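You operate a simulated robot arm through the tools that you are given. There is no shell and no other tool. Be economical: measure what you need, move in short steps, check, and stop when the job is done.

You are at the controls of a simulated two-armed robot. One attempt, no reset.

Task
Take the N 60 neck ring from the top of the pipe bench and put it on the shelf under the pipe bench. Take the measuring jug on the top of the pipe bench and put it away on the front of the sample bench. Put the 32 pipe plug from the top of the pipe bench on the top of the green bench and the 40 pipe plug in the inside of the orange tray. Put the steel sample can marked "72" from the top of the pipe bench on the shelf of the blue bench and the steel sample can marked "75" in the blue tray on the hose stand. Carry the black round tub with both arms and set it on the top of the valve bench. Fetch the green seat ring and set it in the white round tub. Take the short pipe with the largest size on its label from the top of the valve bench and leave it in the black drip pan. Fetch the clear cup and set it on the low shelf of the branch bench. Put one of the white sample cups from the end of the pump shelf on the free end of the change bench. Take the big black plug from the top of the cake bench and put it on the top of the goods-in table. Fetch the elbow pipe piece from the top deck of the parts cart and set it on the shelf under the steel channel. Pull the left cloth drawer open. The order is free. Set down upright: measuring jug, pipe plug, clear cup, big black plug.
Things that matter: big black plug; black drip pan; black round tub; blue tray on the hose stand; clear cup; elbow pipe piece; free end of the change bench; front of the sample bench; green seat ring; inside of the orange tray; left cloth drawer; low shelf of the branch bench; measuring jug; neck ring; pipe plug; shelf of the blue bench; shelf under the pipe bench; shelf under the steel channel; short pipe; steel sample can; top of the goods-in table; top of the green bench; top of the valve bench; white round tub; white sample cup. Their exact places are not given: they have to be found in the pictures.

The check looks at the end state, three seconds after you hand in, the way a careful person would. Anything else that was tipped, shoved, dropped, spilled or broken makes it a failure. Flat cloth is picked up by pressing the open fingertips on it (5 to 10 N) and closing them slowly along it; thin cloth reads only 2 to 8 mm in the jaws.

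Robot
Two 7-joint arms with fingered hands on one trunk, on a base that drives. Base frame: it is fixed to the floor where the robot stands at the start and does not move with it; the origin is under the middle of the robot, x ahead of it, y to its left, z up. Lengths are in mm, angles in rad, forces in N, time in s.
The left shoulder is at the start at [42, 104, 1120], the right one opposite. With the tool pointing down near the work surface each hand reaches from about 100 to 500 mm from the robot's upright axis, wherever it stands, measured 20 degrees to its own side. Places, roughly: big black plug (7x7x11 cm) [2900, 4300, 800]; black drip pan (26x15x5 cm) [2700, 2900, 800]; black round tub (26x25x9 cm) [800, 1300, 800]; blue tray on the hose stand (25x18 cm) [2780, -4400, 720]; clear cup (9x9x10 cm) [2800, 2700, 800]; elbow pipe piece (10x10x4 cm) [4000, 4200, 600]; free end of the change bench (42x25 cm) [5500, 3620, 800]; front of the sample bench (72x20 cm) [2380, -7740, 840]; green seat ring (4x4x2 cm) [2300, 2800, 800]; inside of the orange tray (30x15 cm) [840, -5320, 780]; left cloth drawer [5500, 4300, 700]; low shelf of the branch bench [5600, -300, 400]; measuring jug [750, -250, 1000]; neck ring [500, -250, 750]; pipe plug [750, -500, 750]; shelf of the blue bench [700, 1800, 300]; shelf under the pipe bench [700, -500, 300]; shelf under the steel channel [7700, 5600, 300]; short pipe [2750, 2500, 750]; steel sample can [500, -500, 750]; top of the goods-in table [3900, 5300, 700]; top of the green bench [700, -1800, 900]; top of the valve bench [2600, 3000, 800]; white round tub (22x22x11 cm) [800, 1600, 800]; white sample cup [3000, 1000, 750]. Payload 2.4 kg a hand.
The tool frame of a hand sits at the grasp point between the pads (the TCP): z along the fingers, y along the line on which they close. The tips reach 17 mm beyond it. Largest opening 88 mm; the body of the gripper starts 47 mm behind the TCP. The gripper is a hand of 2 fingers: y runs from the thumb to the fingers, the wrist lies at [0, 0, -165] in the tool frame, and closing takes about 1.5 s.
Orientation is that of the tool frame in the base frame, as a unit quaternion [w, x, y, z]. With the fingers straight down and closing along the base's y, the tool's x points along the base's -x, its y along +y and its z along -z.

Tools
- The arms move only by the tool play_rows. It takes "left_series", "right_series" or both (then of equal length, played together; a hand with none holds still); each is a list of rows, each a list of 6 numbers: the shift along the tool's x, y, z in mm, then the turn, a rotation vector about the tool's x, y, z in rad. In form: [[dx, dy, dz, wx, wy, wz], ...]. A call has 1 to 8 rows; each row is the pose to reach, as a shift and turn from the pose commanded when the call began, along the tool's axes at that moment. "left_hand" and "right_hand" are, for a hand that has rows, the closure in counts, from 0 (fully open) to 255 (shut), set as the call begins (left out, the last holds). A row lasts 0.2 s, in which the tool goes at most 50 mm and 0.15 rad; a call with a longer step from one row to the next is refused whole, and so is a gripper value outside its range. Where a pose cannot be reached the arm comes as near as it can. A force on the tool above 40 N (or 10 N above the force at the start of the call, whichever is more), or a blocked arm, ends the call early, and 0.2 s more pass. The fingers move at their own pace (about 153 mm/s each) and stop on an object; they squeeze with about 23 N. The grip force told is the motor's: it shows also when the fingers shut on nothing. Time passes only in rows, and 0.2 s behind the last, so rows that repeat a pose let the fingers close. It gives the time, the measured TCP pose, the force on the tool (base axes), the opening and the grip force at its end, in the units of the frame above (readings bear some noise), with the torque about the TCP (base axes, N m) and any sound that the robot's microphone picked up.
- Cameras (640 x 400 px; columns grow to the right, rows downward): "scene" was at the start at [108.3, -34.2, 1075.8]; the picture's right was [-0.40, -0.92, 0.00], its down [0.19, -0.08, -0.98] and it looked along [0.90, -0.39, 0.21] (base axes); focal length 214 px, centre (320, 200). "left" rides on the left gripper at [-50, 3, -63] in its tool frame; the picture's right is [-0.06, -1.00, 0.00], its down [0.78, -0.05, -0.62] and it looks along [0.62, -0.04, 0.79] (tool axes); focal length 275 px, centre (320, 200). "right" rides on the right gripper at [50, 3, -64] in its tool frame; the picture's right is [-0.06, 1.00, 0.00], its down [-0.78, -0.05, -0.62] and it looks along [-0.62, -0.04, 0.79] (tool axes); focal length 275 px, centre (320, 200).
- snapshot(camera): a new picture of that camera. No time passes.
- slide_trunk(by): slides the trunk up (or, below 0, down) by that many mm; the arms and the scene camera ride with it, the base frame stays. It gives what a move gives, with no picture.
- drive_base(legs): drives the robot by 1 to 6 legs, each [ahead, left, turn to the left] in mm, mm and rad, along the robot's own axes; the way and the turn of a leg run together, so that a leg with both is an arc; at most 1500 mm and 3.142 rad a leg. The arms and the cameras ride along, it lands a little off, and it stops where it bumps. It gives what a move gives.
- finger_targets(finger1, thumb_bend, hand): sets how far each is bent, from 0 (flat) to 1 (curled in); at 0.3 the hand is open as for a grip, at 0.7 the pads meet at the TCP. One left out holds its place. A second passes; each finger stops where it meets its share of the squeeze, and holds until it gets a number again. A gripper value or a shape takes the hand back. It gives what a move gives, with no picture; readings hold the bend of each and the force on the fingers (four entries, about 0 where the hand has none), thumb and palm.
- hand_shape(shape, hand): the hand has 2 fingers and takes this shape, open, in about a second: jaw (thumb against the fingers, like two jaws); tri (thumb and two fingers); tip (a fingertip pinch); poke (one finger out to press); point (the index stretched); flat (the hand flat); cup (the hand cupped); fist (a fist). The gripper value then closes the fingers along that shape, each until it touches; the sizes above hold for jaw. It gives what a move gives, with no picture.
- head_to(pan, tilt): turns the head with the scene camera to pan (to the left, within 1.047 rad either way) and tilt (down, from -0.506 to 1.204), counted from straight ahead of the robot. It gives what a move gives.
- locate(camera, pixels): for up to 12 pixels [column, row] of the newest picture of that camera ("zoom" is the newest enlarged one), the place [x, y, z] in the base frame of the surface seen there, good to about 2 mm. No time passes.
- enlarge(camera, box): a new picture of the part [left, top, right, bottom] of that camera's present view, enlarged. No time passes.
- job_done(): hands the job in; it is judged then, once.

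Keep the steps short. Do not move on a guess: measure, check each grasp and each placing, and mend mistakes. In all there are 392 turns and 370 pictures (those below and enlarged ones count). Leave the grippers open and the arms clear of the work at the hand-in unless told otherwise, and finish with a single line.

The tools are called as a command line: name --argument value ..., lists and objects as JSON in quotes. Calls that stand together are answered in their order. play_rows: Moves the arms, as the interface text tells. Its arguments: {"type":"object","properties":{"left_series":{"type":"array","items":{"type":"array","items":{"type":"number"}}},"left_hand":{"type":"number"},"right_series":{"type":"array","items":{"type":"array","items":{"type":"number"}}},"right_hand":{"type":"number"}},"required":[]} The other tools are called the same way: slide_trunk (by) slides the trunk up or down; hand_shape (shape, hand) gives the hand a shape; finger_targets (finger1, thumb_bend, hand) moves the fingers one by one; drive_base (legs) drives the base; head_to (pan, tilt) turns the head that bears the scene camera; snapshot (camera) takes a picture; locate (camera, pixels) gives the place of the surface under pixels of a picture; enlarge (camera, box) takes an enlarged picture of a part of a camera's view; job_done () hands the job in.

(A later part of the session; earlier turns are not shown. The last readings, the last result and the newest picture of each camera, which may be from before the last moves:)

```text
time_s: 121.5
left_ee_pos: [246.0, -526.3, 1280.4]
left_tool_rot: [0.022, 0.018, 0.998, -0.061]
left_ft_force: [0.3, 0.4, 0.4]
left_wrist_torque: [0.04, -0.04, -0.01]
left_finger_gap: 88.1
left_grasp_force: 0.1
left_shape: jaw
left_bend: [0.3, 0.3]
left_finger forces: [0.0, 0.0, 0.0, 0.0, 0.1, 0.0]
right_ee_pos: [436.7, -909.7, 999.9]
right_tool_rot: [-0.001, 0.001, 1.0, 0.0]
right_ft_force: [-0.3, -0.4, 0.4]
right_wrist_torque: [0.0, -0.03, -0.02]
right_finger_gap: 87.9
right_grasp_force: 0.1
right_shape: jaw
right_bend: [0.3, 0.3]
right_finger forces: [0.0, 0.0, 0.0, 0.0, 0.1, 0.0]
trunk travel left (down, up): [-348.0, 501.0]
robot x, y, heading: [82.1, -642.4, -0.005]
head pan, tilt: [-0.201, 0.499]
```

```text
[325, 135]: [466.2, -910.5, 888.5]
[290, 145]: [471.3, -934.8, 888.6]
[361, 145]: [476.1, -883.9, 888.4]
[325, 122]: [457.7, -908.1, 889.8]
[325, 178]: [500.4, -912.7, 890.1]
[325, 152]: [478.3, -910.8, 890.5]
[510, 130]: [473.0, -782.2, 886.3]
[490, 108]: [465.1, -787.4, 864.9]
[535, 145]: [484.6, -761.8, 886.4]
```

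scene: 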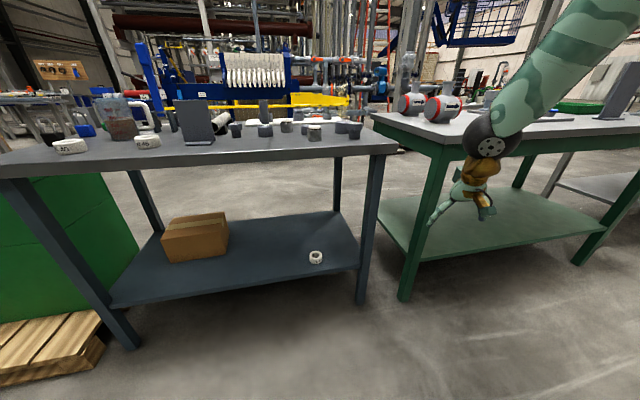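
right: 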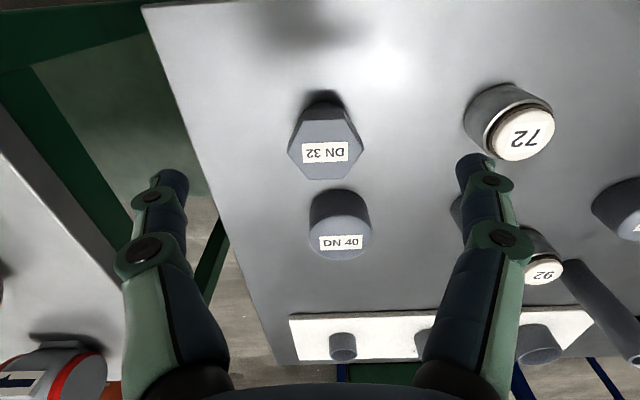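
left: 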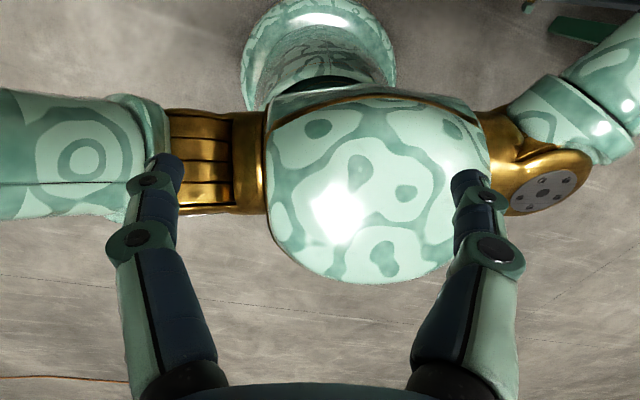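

Plug head centre (478,-910), top 890, corners left/right, so I yaw 0.52 rad to grip on flats. I drive 41 mm ahead to put the hand right above, then descend.

drive_base --legs '[[41, 0, 0]]'

play_rows --right_series '[[0, 0, 20, 0, 0, 0.13], [0, 0, 40, 0, 0, 0.26], [0, 0, 55, 0, 0, 0.39], [0, 0, 70, 0, 0, 0.52]]'

snapshot --camera "right"

locate --camera "right" --pixels '[[300, 170], [340, 170], [320, 190], [320, 150], [320, 210]]'

```text
time_s: 122.4
left_ee_pos: [288.4, -526.9, 1279.7]
left_tool_rot: [0.022, 0.018, 0.998, -0.062]
left_ft_force: [0.3, 0.8, -0.1]
left_wrist_torque: [-0.02, 0.02, 0.01]
left_finger_gap: 88.0
left_grasp_force: 0.1
left_shape: jaw
left_bend: [0.3, 0.3]
left_finger forces: [0.0, 0.0, 0.0, 0.0, 0.0, 0.0]
right_ee_pos: [479.2, -910.1, 999.9]
right_tool_rot: [-0.001, 0.0, 1.0, -0.001]
right_ft_force: [0.5, 0.2, 0.0]
right_wrist_torque: [-0.04, -0.03, 0.0]
right_finger_gap: 87.7
right_grasp_force: 0.0
right_shape: jaw
right_bend: [0.3, 0.3]
right_finger forces: [0.0, 0.0, 0.0, 0.0, 0.1, 0.1]
trunk travel left (down, up): [-348.0, 501.0]
robot x, y, heading: [121.5, -639.3, -0.006]
head pan, tilt: [-0.201, 0.499]
```

```text
time_s: 123.4
left_ee_pos: [287.9, -526.5, 1281.6]
left_tool_rot: [0.022, 0.018, 0.998, -0.062]
left_ft_force: [-0.3, 0.7, 0.1]
left_wrist_torque: [0.0, 0.01, 0.0]
left_finger_gap: 88.0
left_grasp_force: 0.0
left_shape: jaw
left_bend: [0.3, 0.3]
left_finger forces: [0.0, 0.0, 0.0, 0.0, 0.0, 0.0]
right_ee_pos: [477.0, -910.1, 928.8]
right_tool_rot: [0.0, 0.257, 0.966, -0.001]
right_ft_force: [0.5, -1.2, -1.1]
right_wrist_torque: [-0.03, 0.01, -0.02]
right_finger_gap: 87.9
right_grasp_force: 0.1
right_shape: jaw
right_bend: [0.3, 0.3]
right_finger forces: [0.0, 0.0, 0.0, 0.0, 0.0, 0.0]
trunk travel left (down, up): [-348.0, 501.0]
robot x, y, heading: [124.4, -641.4, -0.006]
head pan, tilt: [-0.201, 0.499]
```

```text
316 pictures are left
```

right: 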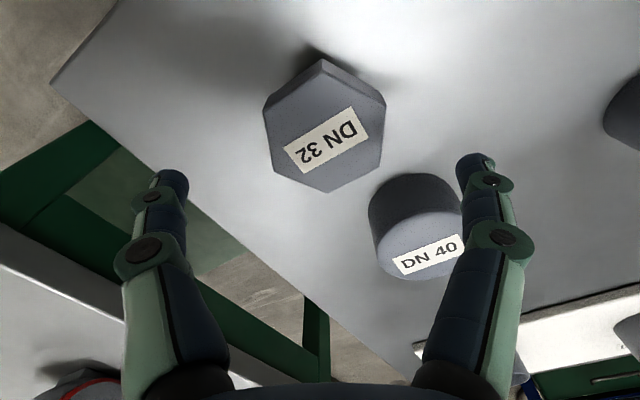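

```text
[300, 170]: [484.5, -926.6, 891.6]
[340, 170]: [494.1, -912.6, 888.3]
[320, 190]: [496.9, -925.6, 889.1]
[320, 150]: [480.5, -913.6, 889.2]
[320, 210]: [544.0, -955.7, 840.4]
```

Centred with flats facing the fingers. Descend 52 mm and close.

play_rows --right_series '[[0, 0, 20, 0, 0, 0], [0, 0, 40, 0, 0, 0], [0, 0, 52, 0, 0, 0]]'

play_rows --right_series '[[0, 0, 0, 0, 0, 0], [0, 0, 0, 0, 0, 0], [0, 0, 0, 0, 0, 0], [0, 0, 0, 0, 0, 0], [0, 0, 0, 0, 0, 0], [0, 0, 0, 0, 0, 0]]' --right_hand 255

play_rows --right_series '[[0, 0, -30, 0, 0, 0], [0, 0, -60, 0, 0, 0], [0, 0, -90, 0, 0, 0], [0, 0, -110, 0, 0, 0]]'

snapshot --camera "right"

```text
time_s: 124.2
left_ee_pos: [287.4, -526.6, 1281.7]
left_tool_rot: [0.023, 0.019, 0.998, -0.062]
left_ft_force: [0.7, -0.5, -0.5]
left_wrist_torque: [0.02, -0.01, -0.02]
left_finger_gap: 87.9
left_grasp_force: 0.0
left_shape: jaw
left_bend: [0.3, 0.3]
left_finger forces: [0.0, 0.0, 0.1, 0.0, 0.1, 0.1]
right_ee_pos: [477.2, -909.0, 878.6]
right_tool_rot: [0.0, 0.257, 0.966, 0.0]
right_ft_force: [-0.3, 0.7, -0.2]
right_wrist_torque: [-0.03, -0.03, -0.01]
right_finger_gap: 88.2
right_grasp_force: 0.0
right_shape: jaw
right_bend: [0.3, 0.3]
right_finger forces: [0.1, 0.0, 0.0, 0.1, 0.0, 0.0]
trunk travel left (down, up): [-348.0, 501.0]
robot x, y, heading: [124.7, -646.0, -0.011]
head pan, tilt: [-0.201, 0.499]
```

```text
time_s: 125.6
left_ee_pos: [287.0, -526.2, 1281.4]
left_tool_rot: [0.022, 0.018, 0.998, -0.062]
left_ft_force: [0.1, -0.5, -0.4]
left_wrist_torque: [0.01, -0.01, -0.03]
left_finger_gap: 87.9
left_grasp_force: 0.0
left_shape: jaw
left_bend: [0.3, 0.3]
left_finger forces: [0.1, 0.0, 0.0, 0.0, 0.1, 0.1]
right_ee_pos: [476.9, -910.2, 879.3]
right_tool_rot: [-0.001, 0.257, 0.966, 0.001]
right_ft_force: [0.5, -0.9, -1.0]
right_wrist_torque: [0.04, -0.03, -0.02]
right_finger_gap: 35.3
right_grasp_force: 23.1
right_shape: jaw
right_bend: [0.74, 0.76]
right_finger forces: [23.8, 0.0, 0.0, 0.0, 21.3, 0.0]
trunk travel left (down, up): [-348.0, 501.0]
robot x, y, heading: [122.3, -643.7, -0.01]
head pan, tilt: [-0.201, 0.499]
```

```text
time_s: 126.6
left_ee_pos: [287.0, -526.6, 1280.5]
left_tool_rot: [0.023, 0.018, 0.998, -0.061]
left_ft_force: [0.4, 0.3, 0.3]
left_wrist_torque: [-0.02, 0.01, 0.02]
left_finger_gap: 88.0
left_grasp_force: 0.1
left_shape: jaw
left_bend: [0.3, 0.3]
left_finger forces: [0.0, 0.1, 0.0, 0.0, 0.0, 0.0]
right_ee_pos: [477.3, -909.2, 989.0]
right_tool_rot: [0.0, 0.257, 0.966, 0.0]
right_ft_force: [-0.1, -0.3, -1.2]
right_wrist_torque: [-0.04, -0.01, 0.01]
right_finger_gap: 35.0
right_grasp_force: 23.2
right_shape: jaw
right_bend: [0.74, 0.77]
right_finger forces: [24.2, 0.1, 0.0, 0.1, 21.0, 0.0]
trunk travel left (down, up): [-348.0, 501.0]
robot x, y, heading: [119.4, -640.8, -0.005]
head pan, tilt: [-0.201, 0.499]
```

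```text
315 pictures are left
```

right: 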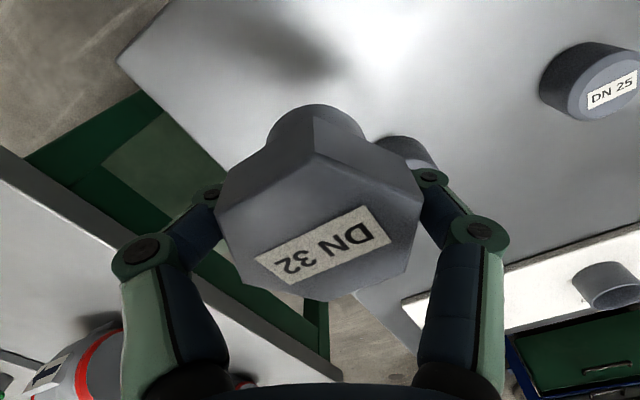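

Held (gap 35 mm). I drive right 380 mm so the hand comes over the green bench's front-left, and look there.

drive_base --legs '[[0, -385, 0]]'

head_to --pan -0.6 --tilt 0.7

snapshot --camera "scene"

snapshot --camera "right"

locate --camera "right" --pixels '[[320, 60], [200, 100], [450, 100], [320, 20], [260, 60], [380, 60]]'

```text
time_s: 129.1
left_ee_pos: [286.6, -915.0, 1280.9]
left_tool_rot: [0.023, 0.017, 0.998, -0.061]
left_ft_force: [-0.2, -0.5, -0.1]
left_wrist_torque: [0.01, 0.01, 0.0]
left_finger_gap: 87.9
left_grasp_force: 0.1
left_shape: jaw
left_bend: [0.3, 0.3]
left_finger forces: [0.0, 0.0, 0.0, 0.0, 0.0, 0.0]
right_ee_pos: [476.3, -1297.6, 989.4]
right_tool_rot: [-0.001, 0.255, 0.967, 0.0]
right_ft_force: [-0.1, 0.9, -1.2]
right_wrist_torque: [0.0, -0.01, 0.0]
right_finger_gap: 35.3
right_grasp_force: 23.0
right_shape: jaw
right_bend: [0.74, 0.77]
right_finger forces: [24.2, 0.0, 0.0, 0.0, 21.0, 0.0]
trunk travel left (down, up): [-348.0, 501.0]
robot x, y, heading: [119.5, -1030.7, -0.005]
head pan, tilt: [-0.201, 0.499]
```

```text
time_s: 129.9
left_ee_pos: [286.1, -914.8, 1281.2]
left_tool_rot: [0.023, 0.016, 0.998, -0.062]
left_ft_force: [0.8, 0.1, -1.0]
left_wrist_torque: [0.01, -0.01, -0.04]
left_finger_gap: 87.9
left_grasp_force: 0.1
left_shape: jaw
left_bend: [0.3, 0.3]
left_finger forces: [0.0, 0.0, 0.1, 0.0, 0.0, 0.0]
right_ee_pos: [476.3, -1299.1, 988.1]
right_tool_rot: [0.0, 0.256, 0.967, 0.0]
right_ft_force: [0.1, -0.5, -0.2]
right_wrist_torque: [0.0, 0.02, -0.03]
right_finger_gap: 35.1
right_grasp_force: 23.3
right_shape: jaw
right_bend: [0.74, 0.77]
right_finger forces: [24.1, 0.0, 0.0, 0.0, 21.0, 0.1]
trunk travel left (down, up): [-348.0, 501.0]
robot x, y, heading: [119.8, -1029.3, -0.005]
head pan, tilt: [-0.6, 0.7]
```

```text
314 pictures are left
```

scene: 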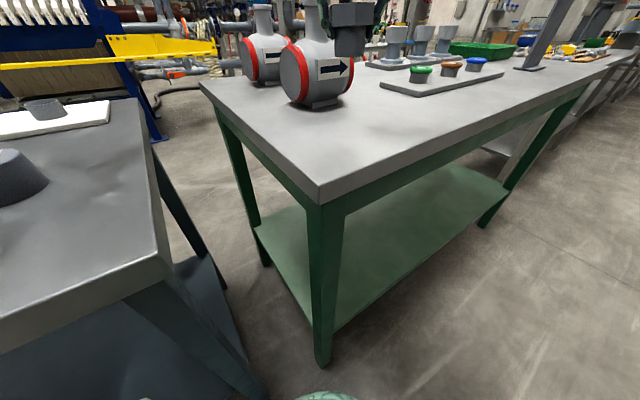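

```text
313 pictures are left
```

right: 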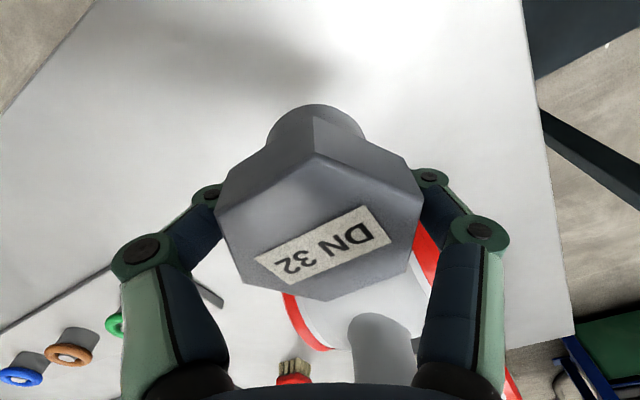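

```text
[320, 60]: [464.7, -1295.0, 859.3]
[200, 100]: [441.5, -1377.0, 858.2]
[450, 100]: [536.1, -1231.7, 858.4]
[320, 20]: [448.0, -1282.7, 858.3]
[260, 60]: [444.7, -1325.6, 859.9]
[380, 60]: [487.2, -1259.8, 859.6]
```

Top z=859, free. I lower 88 mm to z≈900, then gently to contact.

play_rows --right_series '[[0, 0, 30, 0, 0, 0], [0, 0, 60, 0, 0, 0], [0, 0, 82, 0, 0, 0], [0, 0, 87, 0, 0, 0], [0, 0, 90, 0, 0, 0], [0, 0, 92, 0, 0, 0]]'

snapshot --camera "right"

```text
time_s: 131.3
left_ee_pos: [284.6, -915.2, 1280.9]
left_tool_rot: [0.023, 0.016, 0.998, -0.062]
left_ft_force: [-0.6, -0.8, 0.4]
left_wrist_torque: [0.03, 0.0, 0.0]
left_finger_gap: 88.0
left_grasp_force: 0.0
left_shape: jaw
left_bend: [0.3, 0.3]
left_finger forces: [0.0, 0.0, 0.0, 0.1, 0.0, 0.1]
right_ee_pos: [476.4, -1298.4, 897.5]
right_tool_rot: [0.0, 0.255, 0.967, 0.0]
right_ft_force: [0.2, 0.1, -0.6]
right_wrist_torque: [-0.04, 0.0, 0.04]
right_finger_gap: 34.8
right_grasp_force: 22.8
right_shape: jaw
right_bend: [0.74, 0.77]
right_finger forces: [24.3, 0.0, 0.0, 0.0, 20.9, 0.1]
trunk travel left (down, up): [-348.0, 501.0]
robot x, y, heading: [120.8, -1029.4, -0.003]
head pan, tilt: [-0.6, 0.7]
```

```text
312 pictures are left
```

right: 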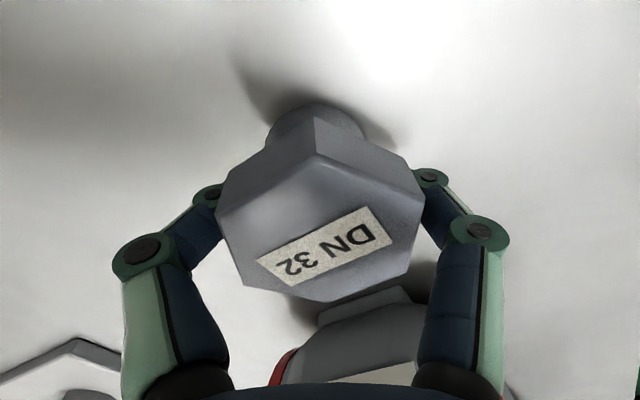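

No contact yet; a few mm more.

play_rows --right_series '[[0, 0, 1.5, 0, 0, 0], [0, 0, 3, 0, 0, 0], [0, 0, 4, 0, 0, 0]]'

```text
time_s: 132.2
left_ee_pos: [284.7, -915.5, 1279.6]
left_tool_rot: [0.022, 0.015, 0.998, -0.061]
left_ft_force: [0.3, -1.1, -1.0]
left_wrist_torque: [-0.01, 0.02, 0.0]
left_finger_gap: 88.1
left_grasp_force: 0.0
left_shape: jaw
left_bend: [0.3, 0.3]
left_finger forces: [0.1, 0.1, 0.0, 0.0, 0.0, 0.1]
right_ee_pos: [476.6, -1297.7, 892.9]
right_tool_rot: [0.001, 0.256, 0.967, 0.0]
right_ft_force: [-1.6, 0.0, 9.5]
right_wrist_torque: [0.14, -0.1, -0.01]
right_finger_gap: 34.4
right_grasp_force: 22.3
right_shape: jaw
right_bend: [0.74, 0.78]
right_finger forces: [23.1, 0.0, 0.0, 0.1, 21.1, 0.1]
trunk travel left (down, up): [-348.0, 501.0]
robot x, y, heading: [123.0, -1030.9, -0.003]
head pan, tilt: [-0.6, 0.7]
```

Contact (9.5 N). I open and lift away.

play_rows --right_series '[[0, 0, 0, 0, 0, 0], [0, 0, 0, 0, 0, 0], [0, 0, 0, 0, 0, 0], [0, 0, 0, 0, 0, 0], [0, 0, -30, 0, 0, -0.1], [0, 0, -65, 0, 0, -0.22], [0, 0, -105, 0, 0, -0.37], [0, 0, -150, 0, 0, -0.52]]' --right_hand 0

snapshot --camera "right"

```text
time_s: 133.9
left_ee_pos: [285.5, -916.2, 1280.9]
left_tool_rot: [0.022, 0.016, 0.998, -0.062]
left_ft_force: [0.4, -0.2, 0.2]
left_wrist_torque: [-0.02, -0.01, -0.02]
left_finger_gap: 88.3
left_grasp_force: 0.0
left_shape: jaw
left_bend: [0.3, 0.3]
left_finger forces: [0.1, 0.1, 0.1, 0.0, 0.1, 0.0]
right_ee_pos: [476.9, -1298.8, 1041.8]
right_tool_rot: [0.0, -0.004, 1.0, 0.0]
right_ft_force: [-0.1, 0.1, -0.3]
right_wrist_torque: [0.01, 0.0, -0.01]
right_finger_gap: 87.8
right_grasp_force: 0.0
right_shape: jaw
right_bend: [0.3, 0.3]
right_finger forces: [0.1, 0.1, 0.1, 0.0, 0.0, 0.0]
trunk travel left (down, up): [-348.0, 501.0]
robot x, y, heading: [119.7, -1028.2, -0.005]
head pan, tilt: [-0.6, 0.7]
```

```text
311 pictures are left
```

right: 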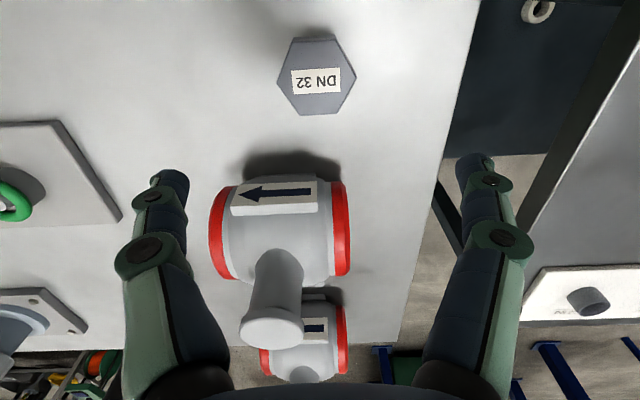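

DN32 plug stands upright on the green bench. Next: jug, plug 40 and can 75 at the left part of the pipe bench. I raise the right hand and drive left.

play_rows --right_series '[[0, 0, -45, 0, 0, 0], [0, 0, -90, 0, 0, 0], [0, 0, -120, 0, 0, 0]]'

drive_base --legs '[[-60, 0, 0], [0, 780, 0]]'

head_to --pan 0 --tilt 0.7

snapshot --camera "scene"

```text
time_s: 134.8
left_ee_pos: [285.7, -915.5, 1280.4]
left_tool_rot: [0.022, 0.016, 0.998, -0.062]
left_ft_force: [-0.2, 0.1, 0.1]
left_wrist_torque: [0.0, 0.0, -0.01]
left_finger_gap: 88.3
left_grasp_force: 0.1
left_shape: jaw
left_bend: [0.3, 0.3]
left_finger forces: [0.0, 0.0, 0.0, 0.1, 0.0, 0.1]
right_ee_pos: [475.1, -1299.3, 1162.1]
right_tool_rot: [-0.001, -0.002, 1.0, 0.0]
right_ft_force: [0.4, 0.1, -0.3]
right_wrist_torque: [-0.02, 0.03, 0.0]
right_finger_gap: 88.0
right_grasp_force: 0.0
right_shape: jaw
right_bend: [0.3, 0.3]
right_finger forces: [0.1, 0.0, 0.0, 0.0, 0.0, 0.1]
trunk travel left (down, up): [-348.0, 501.0]
robot x, y, heading: [117.5, -1029.8, -0.006]
head pan, tilt: [-0.6, 0.7]
```

```text
time_s: 139.6
left_ee_pos: [231.8, -121.8, 1280.9]
left_tool_rot: [0.023, 0.018, 0.998, -0.061]
left_ft_force: [0.3, 0.0, 0.2]
left_wrist_torque: [-0.01, -0.01, -0.01]
left_finger_gap: 88.1
left_grasp_force: 0.2
left_shape: jaw
left_bend: [0.3, 0.3]
left_finger forces: [0.0, 0.0, 0.0, 0.0, 0.0, 0.0]
right_ee_pos: [419.8, -508.0, 1161.9]
right_tool_rot: [-0.001, 0.001, 1.0, 0.0]
right_ft_force: [0.4, -0.9, -0.3]
right_wrist_torque: [-0.02, 0.0, 0.0]
right_finger_gap: 88.1
right_grasp_force: 0.0
right_shape: jaw
right_bend: [0.3, 0.3]
right_finger forces: [0.0, 0.0, 0.1, 0.0, 0.0, 0.0]
trunk travel left (down, up): [-348.0, 501.0]
robot x, y, heading: [66.7, -240.2, -0.011]
head pan, tilt: [-0.6, 0.7]
```

```text
time_s: 140.6
left_ee_pos: [231.9, -121.9, 1281.2]
left_tool_rot: [0.022, 0.019, 0.998, -0.061]
left_ft_force: [-0.8, -0.7, 0.9]
left_wrist_torque: [0.02, 0.01, -0.06]
left_finger_gap: 87.6
left_grasp_force: 0.1
left_shape: jaw
left_bend: [0.3, 0.3]
left_finger forces: [0.0, 0.1, 0.0, 0.0, 0.1, 0.0]
right_ee_pos: [418.4, -507.0, 1161.3]
right_tool_rot: [0.0, 0.001, 1.0, 0.0]
right_ft_force: [-0.1, -0.6, 0.5]
right_wrist_torque: [-0.03, 0.02, -0.05]
right_finger_gap: 87.9
right_grasp_force: 0.1
right_shape: jaw
right_bend: [0.3, 0.3]
right_finger forces: [0.0, 0.1, 0.1, 0.0, 0.1, 0.1]
trunk travel left (down, up): [-348.0, 501.0]
robot x, y, heading: [65.5, -238.7, -0.008]
head pan, tilt: [0.0, 0.7]
```

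```text
310 pictures are left
```

scene: 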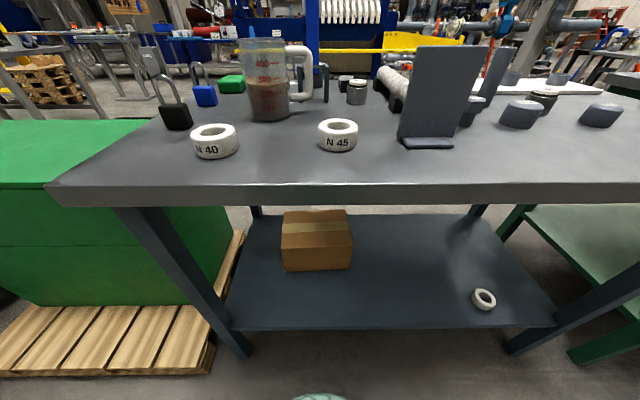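

enlarge --camera "scene" --box '[150, 20, 420, 180]'

snapshot --camera "left"

```text
2.37 times, centred on (285, 100) of scene
```

zoom: 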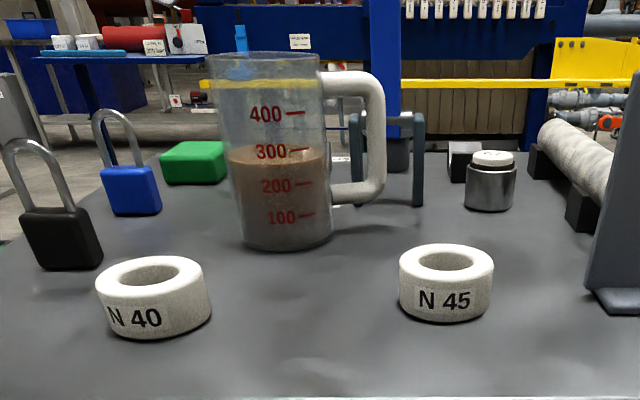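

```text
308 pictures are left
```

left: 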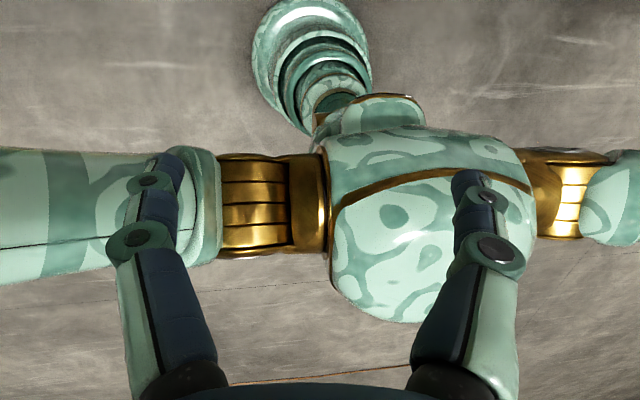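

locate --camera "zoom" --pixels '[[232, 165], [322, 165], [280, 248], [280, 200], [241, 225], [330, 225], [376, 140], [350, 83], [222, 75], [318, 70], [278, 90], [492, 160]]'

```text
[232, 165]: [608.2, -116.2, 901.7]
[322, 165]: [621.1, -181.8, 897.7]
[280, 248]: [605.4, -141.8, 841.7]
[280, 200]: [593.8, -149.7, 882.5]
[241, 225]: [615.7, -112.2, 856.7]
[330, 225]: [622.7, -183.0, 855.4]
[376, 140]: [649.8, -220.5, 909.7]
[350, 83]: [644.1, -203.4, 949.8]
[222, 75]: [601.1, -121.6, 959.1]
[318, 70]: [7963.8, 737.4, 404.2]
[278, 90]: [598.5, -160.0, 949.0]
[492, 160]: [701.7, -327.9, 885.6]
```

Jug: body about 76–80 mm across at (636,-148), rim z≈965, handle toward -y. Plug 40 is far at the back (859,-246). I check the space behind the bench by measuring floor/machine points.

locate --camera "scene" --pixels '[[20, 130], [140, 125], [210, 345], [5, 370], [8, 60], [50, 100], [180, 70], [320, 80], [440, 60], [270, 210], [480, 205], [345, 20]]'

head_to --pan 0.7 --tilt 0.35

snapshot --camera "scene"

```text
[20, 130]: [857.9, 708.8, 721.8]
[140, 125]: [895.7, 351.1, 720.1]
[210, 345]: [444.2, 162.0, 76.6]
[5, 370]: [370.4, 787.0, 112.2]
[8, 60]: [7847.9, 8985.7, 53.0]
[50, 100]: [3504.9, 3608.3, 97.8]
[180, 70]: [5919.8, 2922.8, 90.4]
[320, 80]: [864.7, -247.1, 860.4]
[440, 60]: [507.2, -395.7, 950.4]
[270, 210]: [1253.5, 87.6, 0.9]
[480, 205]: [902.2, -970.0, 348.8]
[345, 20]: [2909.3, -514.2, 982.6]
```

```text
time_s: 141.7
left_ee_pos: [229.6, -122.6, 1280.2]
left_tool_rot: [0.022, 0.019, 0.998, -0.061]
left_ft_force: [0.5, -0.7, 0.5]
left_wrist_torque: [0.01, -0.01, 0.01]
left_finger_gap: 88.0
left_grasp_force: 0.0
left_shape: jaw
left_bend: [0.3, 0.3]
left_finger forces: [0.0, 0.0, 0.0, 0.0, 0.0, 0.0]
right_ee_pos: [419.2, -507.5, 1162.2]
right_tool_rot: [0.0, 0.001, 1.0, 0.0]
right_ft_force: [0.7, -0.8, 0.3]
right_wrist_torque: [0.03, 0.01, -0.04]
right_finger_gap: 88.0
right_grasp_force: 0.0
right_shape: jaw
right_bend: [0.3, 0.3]
right_finger forces: [0.1, 0.0, 0.1, 0.0, 0.0, 0.0]
trunk travel left (down, up): [-348.0, 501.0]
robot x, y, heading: [64.4, -237.7, -0.009]
head pan, tilt: [0.7, 0.351]
```

```text
307 pictures are left
```

scene: 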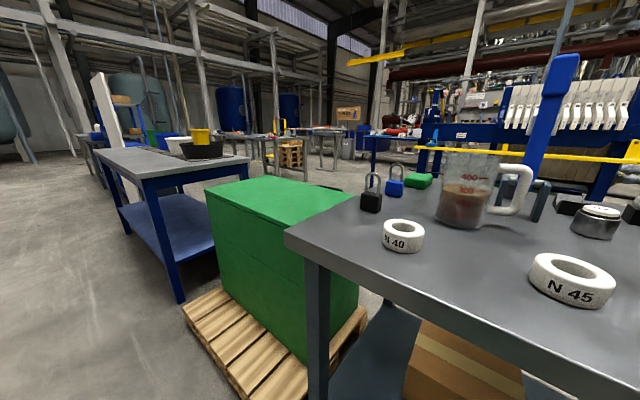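

locate --camera "scene" --pixels '[[250, 158], [180, 298], [208, 192], [345, 192], [205, 150], [200, 135], [100, 150], [235, 165], [320, 180], [185, 312], [540, 90], [410, 330]]'

```text
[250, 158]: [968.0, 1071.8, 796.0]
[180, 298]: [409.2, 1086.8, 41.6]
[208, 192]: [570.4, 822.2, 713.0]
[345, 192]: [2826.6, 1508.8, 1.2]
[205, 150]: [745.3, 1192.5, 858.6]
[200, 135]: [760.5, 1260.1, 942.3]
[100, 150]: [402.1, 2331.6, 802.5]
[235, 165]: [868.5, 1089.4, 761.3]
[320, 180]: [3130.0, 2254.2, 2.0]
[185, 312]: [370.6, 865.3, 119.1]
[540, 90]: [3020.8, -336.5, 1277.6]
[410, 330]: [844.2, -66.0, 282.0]
```

Behind the bench there's space but only around the far benches; so I'll fetch plug 40 later from behind. Now: can 75 with the right hand, jug with the left, for one trip south. I position the robot and bring the right hand over the can 75 with 0.6 pitch.

drive_base --legs '[[75, 40, 0.009]]'

play_rows --right_series '[[-5, 20, 10, 0, -0.08, 0], [-15, 40, 20, 0, -0.16, 0], [-35, 60, 30, 0, -0.24, 0], [-60, 80, 45, 0, -0.32, 0], [-90, 100, 60, 0, -0.4, 0], [-120, 115, 75, 0, -0.48, 0], [-150, 125, 90, 0, -0.55, 0], [-170, 130, 110, 0, -0.6, 0]]'

snapshot --camera "right"

```text
time_s: 142.7
left_ee_pos: [304.0, -80.4, 1279.8]
left_tool_rot: [0.022, 0.015, 0.998, -0.062]
left_ft_force: [-0.2, -0.1, 0.1]
left_wrist_torque: [0.01, 0.01, 0.01]
left_finger_gap: 87.7
left_grasp_force: 0.1
left_shape: jaw
left_bend: [0.3, 0.3]
left_finger forces: [0.1, 0.0, 0.0, 0.1, 0.0, 0.0]
right_ee_pos: [495.3, -464.7, 1161.7]
right_tool_rot: [0.0, -0.003, 1.0, -0.001]
right_ft_force: [-0.3, 0.1, 0.4]
right_wrist_torque: [0.01, 0.0, 0.02]
right_finger_gap: 88.1
right_grasp_force: 0.0
right_shape: jaw
right_bend: [0.3, 0.3]
right_finger forces: [0.0, 0.1, 0.1, 0.0, 0.0, 0.1]
trunk travel left (down, up): [-348.0, 501.0]
robot x, y, heading: [136.9, -198.1, 0.003]
head pan, tilt: [0.7, 0.351]
```

```text
time_s: 144.5
left_ee_pos: [304.2, -81.0, 1280.9]
left_tool_rot: [0.021, 0.015, 0.998, -0.061]
left_ft_force: [-0.4, 0.2, -0.1]
left_wrist_torque: [-0.02, 0.04, -0.02]
left_finger_gap: 87.9
left_grasp_force: 0.1
left_shape: jaw
left_bend: [0.3, 0.3]
left_finger forces: [0.1, 0.0, 0.0, 0.0, 0.0, 0.0]
right_ee_pos: [664.5, -333.6, 1051.8]
right_tool_rot: [0.296, -0.003, 0.955, 0.001]
right_ft_force: [0.0, -0.1, -0.2]
right_wrist_torque: [0.03, -0.04, -0.01]
right_finger_gap: 87.8
right_grasp_force: 0.1
right_shape: jaw
right_bend: [0.3, 0.3]
right_finger forces: [0.1, 0.0, 0.0, 0.0, 0.0, 0.1]
trunk travel left (down, up): [-348.0, 501.0]
robot x, y, heading: [143.9, -193.8, -0.002]
head pan, tilt: [0.7, 0.351]
```

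```text
306 pictures are left
```

right: 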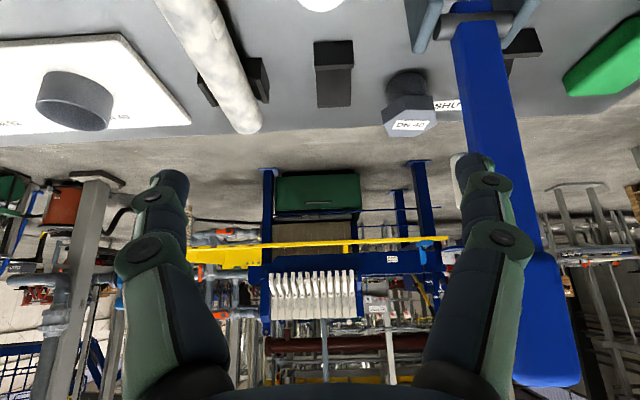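

The can 75 is just at the top edge near column 320. A tall blue lever stands in the holder to the left (y≈-200) – I keep clear. I go down two thirds and look.

play_rows --right_series '[[12, 0, 30, 0, 0, 0], [24, -1, 60, 0, 0, 0], [36, -2, 90, 0, 0, 0], [45, -3, 113, 0, 0, 0]]'

snapshot --camera "right"

locate --camera "right" --pixels '[[320, 20], [320, 40], [290, 30], [350, 30], [320, 60]]'

```text
time_s: 145.5
left_ee_pos: [302.4, -81.5, 1280.3]
left_tool_rot: [0.022, 0.014, 0.998, -0.061]
left_ft_force: [-0.7, -0.1, -0.2]
left_wrist_torque: [0.01, 0.04, -0.01]
left_finger_gap: 88.1
left_grasp_force: 0.0
left_shape: jaw
left_bend: [0.3, 0.3]
left_finger forces: [0.0, 0.1, 0.0, 0.0, 0.0, 0.0]
right_ee_pos: [679.1, -345.1, 939.5]
right_tool_rot: [0.296, -0.003, 0.955, 0.001]
right_ft_force: [-0.3, 0.1, 0.0]
right_wrist_torque: [-0.02, -0.01, 0.0]
right_finger_gap: 88.0
right_grasp_force: 0.0
right_shape: jaw
right_bend: [0.3, 0.3]
right_finger forces: [0.0, 0.0, 0.0, 0.1, 0.1, 0.0]
right hand out of reach, approached as far as the arm can: row 3, 4
trunk travel left (down, up): [-348.0, 501.0]
robot x, y, heading: [137.2, -200.4, 0.001]
head pan, tilt: [0.7, 0.351]
```

```text
305 pictures are left
```

right: 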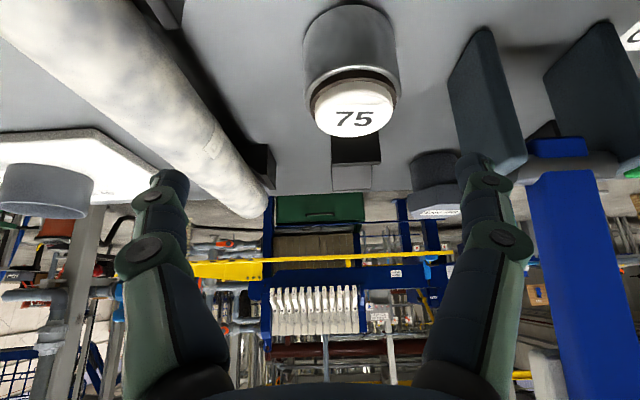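

```text
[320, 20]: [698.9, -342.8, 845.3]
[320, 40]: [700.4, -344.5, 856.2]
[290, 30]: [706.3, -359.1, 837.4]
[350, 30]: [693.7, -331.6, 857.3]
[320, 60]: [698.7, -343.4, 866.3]
```

Out of reach on this inner line. I lift 60 mm, move the robot left/ahead so the can lies more outward, and will use more pitch.

play_rows --right_series '[[-20, 0, -35, 0, 0, 0], [-40, 0, -70, 0, 0, 0]]'

drive_base --legs '[[0, 140, 0], [28, 0, 0]]'

play_rows --right_series '[[25, -40, 25, 0, -0.1, 0.05], [15, -80, 25, 0, -0.2, 0.1], [-5, -120, 20, 0, -0.3, 0.12], [5, -125, 50, 0, -0.3, 0.12]]'

snapshot --camera "right"

```text
time_s: 146.1
left_ee_pos: [302.9, -80.9, 1280.6]
left_tool_rot: [0.023, 0.015, 0.998, -0.062]
left_ft_force: [0.6, 0.6, 0.3]
left_wrist_torque: [-0.02, 0.0, 0.02]
left_finger_gap: 88.1
left_grasp_force: 0.0
left_shape: jaw
left_bend: [0.3, 0.3]
left_finger forces: [0.0, 0.0, 0.0, 0.1, 0.0, 0.0]
right_ee_pos: [673.2, -344.5, 1019.6]
right_tool_rot: [0.295, -0.002, 0.956, 0.0]
right_ft_force: [0.3, 0.6, -0.9]
right_wrist_torque: [-0.01, 0.01, -0.01]
right_finger_gap: 87.9
right_grasp_force: 0.0
right_shape: jaw
right_bend: [0.3, 0.3]
right_finger forces: [0.0, 0.0, 0.0, 0.1, 0.1, 0.0]
trunk travel left (down, up): [-348.0, 501.0]
robot x, y, heading: [139.8, -197.3, 0.001]
head pan, tilt: [0.7, 0.351]
```

```text
time_s: 147.9
left_ee_pos: [332.7, 60.9, 1280.9]
left_tool_rot: [0.022, 0.015, 0.998, -0.061]
left_ft_force: [0.0, -0.3, -0.7]
left_wrist_torque: [-0.02, 0.01, 0.03]
left_finger_gap: 88.1
left_grasp_force: 0.1
left_shape: jaw
left_bend: [0.3, 0.3]
left_finger forces: [0.1, 0.0, 0.0, 0.0, 0.0, 0.0]
right_ee_pos: [702.1, -204.9, 1018.8]
right_tool_rot: [0.294, -0.003, 0.956, 0.001]
right_ft_force: [-0.1, 0.3, -0.6]
right_wrist_torque: [-0.02, 0.0, -0.01]
right_finger_gap: 88.3
right_grasp_force: 0.1
right_shape: jaw
right_bend: [0.3, 0.3]
right_finger forces: [0.0, 0.0, 0.0, 0.0, 0.0, 0.0]
trunk travel left (down, up): [-348.0, 501.0]
robot x, y, heading: [169.4, -53.8, -0.003]
head pan, tilt: [0.7, 0.351]
```

```text
refused: row 1 steps farther than a row can; nothing moved
```

```text
304 pictures are left
```

right: 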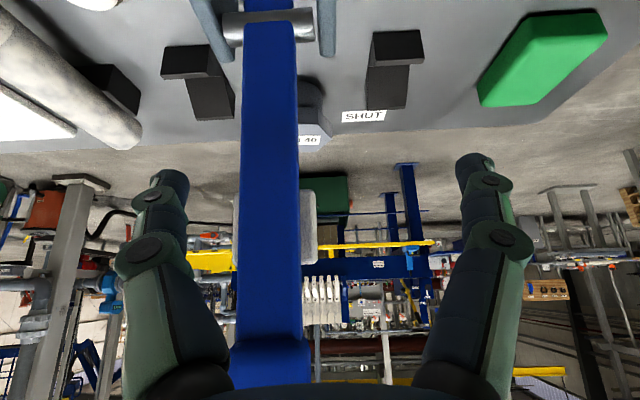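

Careful: a tall blue valve lever is right in front of the hand. I measure it before moving.

locate --camera "right" --pixels '[[265, 40], [265, 150], [265, 250], [265, 330], [265, 372], [310, 100], [310, 240]]'

```text
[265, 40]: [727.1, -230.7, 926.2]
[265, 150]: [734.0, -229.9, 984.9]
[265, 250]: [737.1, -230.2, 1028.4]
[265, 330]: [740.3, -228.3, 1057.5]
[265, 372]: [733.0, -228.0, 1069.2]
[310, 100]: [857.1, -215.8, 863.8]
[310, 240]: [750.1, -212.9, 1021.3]
```

I pull back 100 mm first, then sideways to y≈-340, pitching to 0.9.

play_rows --right_series '[[40, 0, -28, 0, 0, 0], [80, 0, -55, 0, 0, 0], [80, -45, -55, 0, -0.1, 0], [80, -90, -55, 0, -0.2, 0], [80, -130, -55, 0, -0.3, 0]]'

```text
time_s: 149.1
left_ee_pos: [331.8, 58.9, 1281.5]
left_tool_rot: [0.023, 0.016, 0.998, -0.061]
left_ft_force: [1.1, 0.2, -0.7]
left_wrist_torque: [0.01, -0.01, -0.04]
left_finger_gap: 87.9
left_grasp_force: 0.1
left_shape: jaw
left_bend: [0.3, 0.3]
left_finger forces: [0.1, 0.0, 0.0, 0.1, 0.0, 0.1]
right_ee_pos: [605.0, -334.0, 1019.2]
right_tool_rot: [0.435, -0.003, 0.9, 0.002]
right_ft_force: [-0.2, -0.1, -0.2]
right_wrist_torque: [0.01, -0.04, 0.01]
right_finger_gap: 88.1
right_grasp_force: 0.0
right_shape: jaw
right_bend: [0.3, 0.3]
right_finger forces: [0.0, 0.0, 0.1, 0.1, 0.0, 0.1]
trunk travel left (down, up): [-348.0, 501.0]
robot x, y, heading: [169.8, -54.7, 0.002]
head pan, tilt: [0.7, 0.351]
```

Now forward and down to z≈930 in front of the can.

play_rows --right_series '[[4, 1, 30, 0, 0, 0], [8, 2, 60, 0, 0, 0], [13, 2, 92, 0, 0, 0], [17, 2, 122, 0, 0, 0]]'

snapshot --camera "right"

```text
time_s: 150.1
left_ee_pos: [332.1, 59.5, 1280.6]
left_tool_rot: [0.021, 0.015, 0.998, -0.061]
left_ft_force: [0.3, 0.2, -0.4]
left_wrist_torque: [0.0, 0.0, 0.02]
left_finger_gap: 88.0
left_grasp_force: 0.1
left_shape: jaw
left_bend: [0.3, 0.3]
left_finger forces: [0.1, 0.0, 0.0, 0.0, 0.1, 0.0]
right_ee_pos: [689.0, -332.3, 931.3]
right_tool_rot: [0.434, -0.002, 0.901, 0.001]
right_ft_force: [-0.2, -0.3, 0.1]
right_wrist_torque: [-0.01, -0.02, 0.05]
right_finger_gap: 88.0
right_grasp_force: 0.1
right_shape: jaw
right_bend: [0.3, 0.3]
right_finger forces: [0.1, 0.1, 0.0, 0.0, 0.1, 0.0]
trunk travel left (down, up): [-348.0, 501.0]
robot x, y, heading: [170.1, -57.6, -0.0]
head pan, tilt: [0.7, 0.351]
```

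```text
303 pictures are left
```

right: 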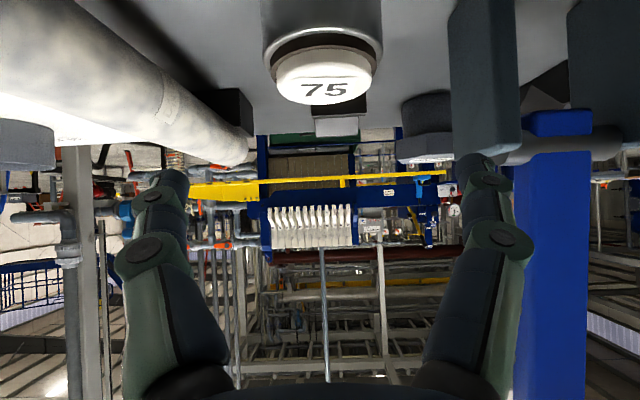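

locate --camera "right" --pixels '[[452, 60], [485, 130], [323, 75], [323, 40], [270, 60], [380, 60], [240, 120], [490, 40]]'

```text
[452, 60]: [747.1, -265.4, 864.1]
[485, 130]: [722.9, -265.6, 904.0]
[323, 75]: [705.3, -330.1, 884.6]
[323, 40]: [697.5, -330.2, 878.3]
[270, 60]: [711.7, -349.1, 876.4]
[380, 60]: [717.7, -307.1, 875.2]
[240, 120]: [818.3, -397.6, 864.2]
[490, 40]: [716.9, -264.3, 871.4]
```

Can centre ≈(715,-328), 42 mm wide; the holder plate's face is at y=-265. I half-close the fingers (≈66 mm) for clearance and move in.

play_rows --right_series '[[0, 3, 0, 0, 0, 0], [0, 3, 0, 0, 0, 0], [11, 3, 19, 0, 0, 0], [22, 3, 38, 0, 0, 0], [33, 3, 56, 0, 0, 0]]' --right_hand 60

snapshot --camera "right"

```text
time_s: 151.3
left_ee_pos: [332.4, 61.0, 1281.8]
left_tool_rot: [0.022, 0.015, 0.998, -0.062]
left_ft_force: [-0.5, 0.6, -0.2]
left_wrist_torque: [0.0, 0.01, 0.03]
left_finger_gap: 87.9
left_grasp_force: 0.1
left_shape: jaw
left_bend: [0.3, 0.3]
left_finger forces: [0.0, 0.0, 0.0, 0.1, 0.0, 0.0]
right_ee_pos: [712.1, -328.4, 869.5]
right_tool_rot: [0.435, -0.003, 0.901, 0.001]
right_ft_force: [-0.3, -0.2, -0.2]
right_wrist_torque: [0.01, -0.05, -0.01]
right_finger_gap: 67.4
right_grasp_force: 0.1
right_shape: jaw
right_bend: [0.62, 0.59]
right_finger forces: [0.0, 0.1, 0.1, 0.0, 0.1, 0.0]
trunk travel left (down, up): [-348.0, 501.0]
robot x, y, heading: [169.2, -53.2, 0.001]
head pan, tilt: [0.7, 0.351]
```

```text
302 pictures are left
```

right: 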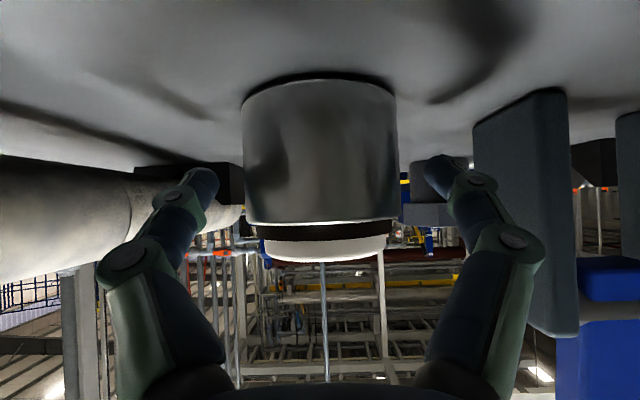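

Can is between the fingers. I close, then lift 60 mm straight up and draw back.

play_rows --right_series '[[0, 0, 0, 0, 0, 0], [0, 0, 0, 0, 0, 0], [0, 0, 0, 0, 0, 0], [0, 0, 0, 0, 0, 0], [0, 0, 0, 0, 0, 0], [0, 0, 0, 0, 0, 0]]' --right_hand 255

play_rows --right_series '[[-23, 0, -19, 0, 0, 0], [-47, 0, -37, 0, 0, 0], [-70, 0, -56, 0, 0, 0], [-94, 0, -75, 0, 0, 0], [-69, 0, -106, 0, 0, 0], [-44, 0, -137, 0, 0, 0], [-20, 0, -168, 0, 0, 0]]'

snapshot --camera "right"

```text
time_s: 152.7
left_ee_pos: [332.9, 59.1, 1280.8]
left_tool_rot: [0.023, 0.016, 0.998, -0.062]
left_ft_force: [-0.8, -0.6, 0.1]
left_wrist_torque: [-0.01, 0.02, 0.01]
left_finger_gap: 87.9
left_grasp_force: 0.1
left_shape: jaw
left_bend: [0.3, 0.3]
left_finger forces: [0.1, 0.0, 0.0, 0.1, 0.0, 0.1]
right_ee_pos: [712.6, -329.1, 870.4]
right_tool_rot: [0.434, -0.002, 0.901, 0.001]
right_ft_force: [-0.1, 0.4, -0.4]
right_wrist_torque: [0.04, 0.01, -0.01]
right_finger_gap: 40.4
right_grasp_force: 22.5
right_shape: jaw
right_bend: [0.73, 0.7]
right_finger forces: [20.9, 0.1, 0.0, 0.0, 20.8, 0.0]
trunk travel left (down, up): [-348.0, 501.0]
robot x, y, heading: [169.7, -56.9, -0.001]
head pan, tilt: [0.7, 0.351]
```

```text
time_s: 154.3
left_ee_pos: [331.6, 59.8, 1280.8]
left_tool_rot: [0.023, 0.015, 0.998, -0.063]
left_ft_force: [-0.7, -0.4, 0.6]
left_wrist_torque: [-0.02, 0.01, 0.01]
left_finger_gap: 88.2
left_grasp_force: 0.1
left_shape: jaw
left_bend: [0.3, 0.3]
left_finger forces: [0.1, 0.0, 0.0, 0.0, 0.1, 0.0]
right_ee_pos: [593.6, -329.0, 989.9]
right_tool_rot: [0.434, -0.003, 0.901, 0.002]
right_ft_force: [-0.2, -0.5, -1.1]
right_wrist_torque: [-0.01, 0.02, 0.0]
right_finger_gap: 39.9
right_grasp_force: 22.6
right_shape: jaw
right_bend: [0.73, 0.7]
right_finger forces: [20.9, 0.0, 0.2, 0.1, 20.9, 0.1]
trunk travel left (down, up): [-348.0, 501.0]
robot x, y, heading: [169.8, -61.6, -0.002]
head pan, tilt: [0.7, 0.351]
```

```text
301 pictures are left
```

right: 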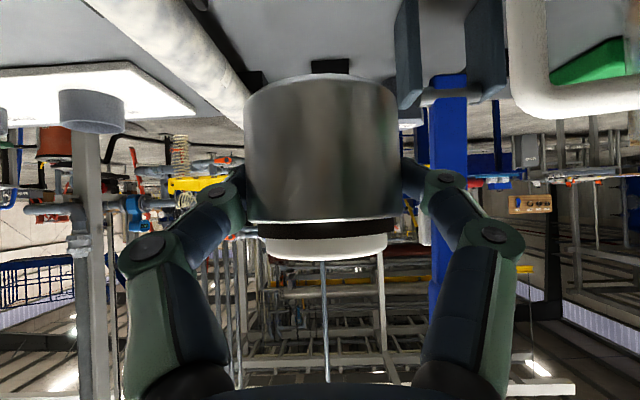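

Can 75 is held upright. Now the jug for the left hand: I measure the padlocks beside it (from the last scene picture), and raise the right hand clear of the plate.

play_rows --right_series '[[-15, 0, -45, 0, 0, 0], [-45, 0, -80, 0, 0, 0], [-75, 0, -115, 0, 0, 0], [-105, 0, -150, 0, 0, 0]]'

drive_base --legs '[[-40, 0, 0], [0, -190, 0]]'

head_to --pan 0.3 --tilt 0.7

snapshot --camera "scene"

```text
time_s: 155.3
left_ee_pos: [332.2, 60.9, 1280.3]
left_tool_rot: [0.023, 0.016, 0.998, -0.061]
left_ft_force: [0.9, -0.1, 0.1]
left_wrist_torque: [-0.02, -0.03, 0.0]
left_finger_gap: 87.7
left_grasp_force: 0.0
left_shape: jaw
left_bend: [0.3, 0.3]
left_finger forces: [0.0, 0.0, 0.1, 0.0, 0.1, 0.0]
right_ee_pos: [542.6, -328.4, 1165.1]
right_tool_rot: [0.435, -0.002, 0.9, 0.001]
right_ft_force: [-0.2, -0.8, -2.0]
right_wrist_torque: [0.04, 0.02, -0.04]
right_finger_gap: 39.9
right_grasp_force: 22.9
right_shape: jaw
right_bend: [0.73, 0.7]
right_finger forces: [20.9, 0.0, 0.0, 0.1, 21.0, 0.0]
trunk travel left (down, up): [-348.0, 501.0]
robot x, y, heading: [168.4, -53.0, 0.0]
head pan, tilt: [0.7, 0.351]
```

```text
time_s: 157.3
left_ee_pos: [291.6, -132.8, 1280.1]
left_tool_rot: [0.022, 0.019, 0.998, -0.062]
left_ft_force: [-0.3, -0.1, -0.5]
left_wrist_torque: [-0.02, -0.01, -0.02]
left_finger_gap: 88.1
left_grasp_force: 0.1
left_shape: jaw
left_bend: [0.3, 0.3]
left_finger forces: [0.1, 0.0, 0.0, 0.0, 0.0, 0.1]
right_ee_pos: [499.9, -521.9, 1163.7]
right_tool_rot: [0.435, 0.0, 0.901, 0.0]
right_ft_force: [0.6, -0.3, -0.5]
right_wrist_torque: [0.01, -0.01, 0.03]
right_finger_gap: 39.7
right_grasp_force: 22.8
right_shape: jaw
right_bend: [0.73, 0.7]
right_finger forces: [20.8, 0.0, 0.0, 0.0, 20.9, 0.1]
trunk travel left (down, up): [-348.0, 501.0]
robot x, y, heading: [131.3, -246.9, -0.007]
head pan, tilt: [0.7, 0.351]
```

```text
time_s: 158.2
left_ee_pos: [292.8, -131.2, 1279.3]
left_tool_rot: [0.022, 0.018, 0.998, -0.061]
left_ft_force: [0.6, 0.2, -0.3]
left_wrist_torque: [0.06, -0.03, 0.01]
left_finger_gap: 87.8
left_grasp_force: 0.1
left_shape: jaw
left_bend: [0.3, 0.3]
left_finger forces: [0.0, 0.1, 0.0, 0.1, 0.1, 0.0]
right_ee_pos: [500.8, -520.1, 1163.7]
right_tool_rot: [0.435, 0.0, 0.9, 0.0]
right_ft_force: [0.0, 0.0, -1.5]
right_wrist_torque: [0.01, 0.05, 0.0]
right_finger_gap: 39.8
right_grasp_force: 22.7
right_shape: jaw
right_bend: [0.73, 0.7]
right_finger forces: [20.9, 0.0, 0.1, 0.0, 21.0, 0.0]
trunk travel left (down, up): [-348.0, 501.0]
robot x, y, heading: [127.1, -242.9, -0.004]
head pan, tilt: [0.3, 0.7]
```

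```text
300 pictures are left
```

scene: 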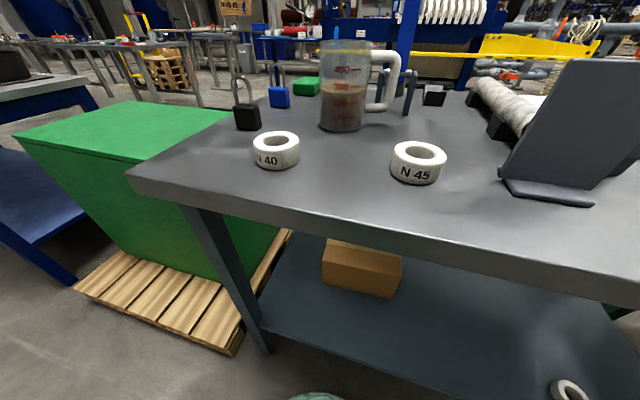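

enlarge --camera "scene" --box '[220, 20, 440, 160]'

locate --camera "scene" --pixels '[[247, 118], [240, 78], [278, 97], [277, 68], [305, 85], [323, 100], [363, 100], [342, 130], [321, 45], [371, 45], [380, 105], [345, 75]]'

```text
2.86 times, centred on (330, 90) of scene
```

zoom: 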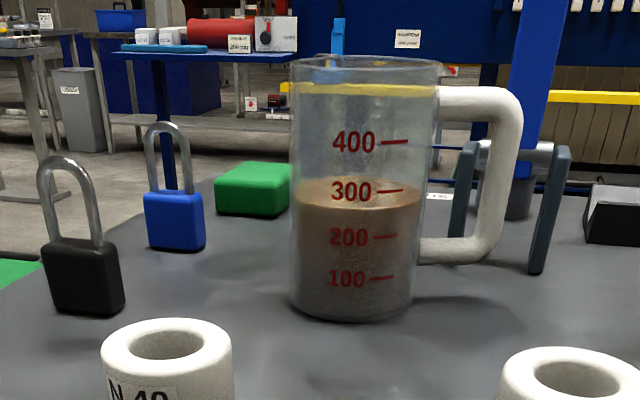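

```text
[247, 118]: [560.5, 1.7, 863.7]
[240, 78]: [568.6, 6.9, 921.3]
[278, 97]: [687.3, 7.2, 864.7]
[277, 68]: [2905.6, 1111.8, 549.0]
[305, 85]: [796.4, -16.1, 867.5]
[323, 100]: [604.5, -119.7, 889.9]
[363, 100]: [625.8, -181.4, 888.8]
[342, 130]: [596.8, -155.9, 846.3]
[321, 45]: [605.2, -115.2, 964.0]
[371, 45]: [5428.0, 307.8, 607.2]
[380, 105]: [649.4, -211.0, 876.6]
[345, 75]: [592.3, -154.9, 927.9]
```

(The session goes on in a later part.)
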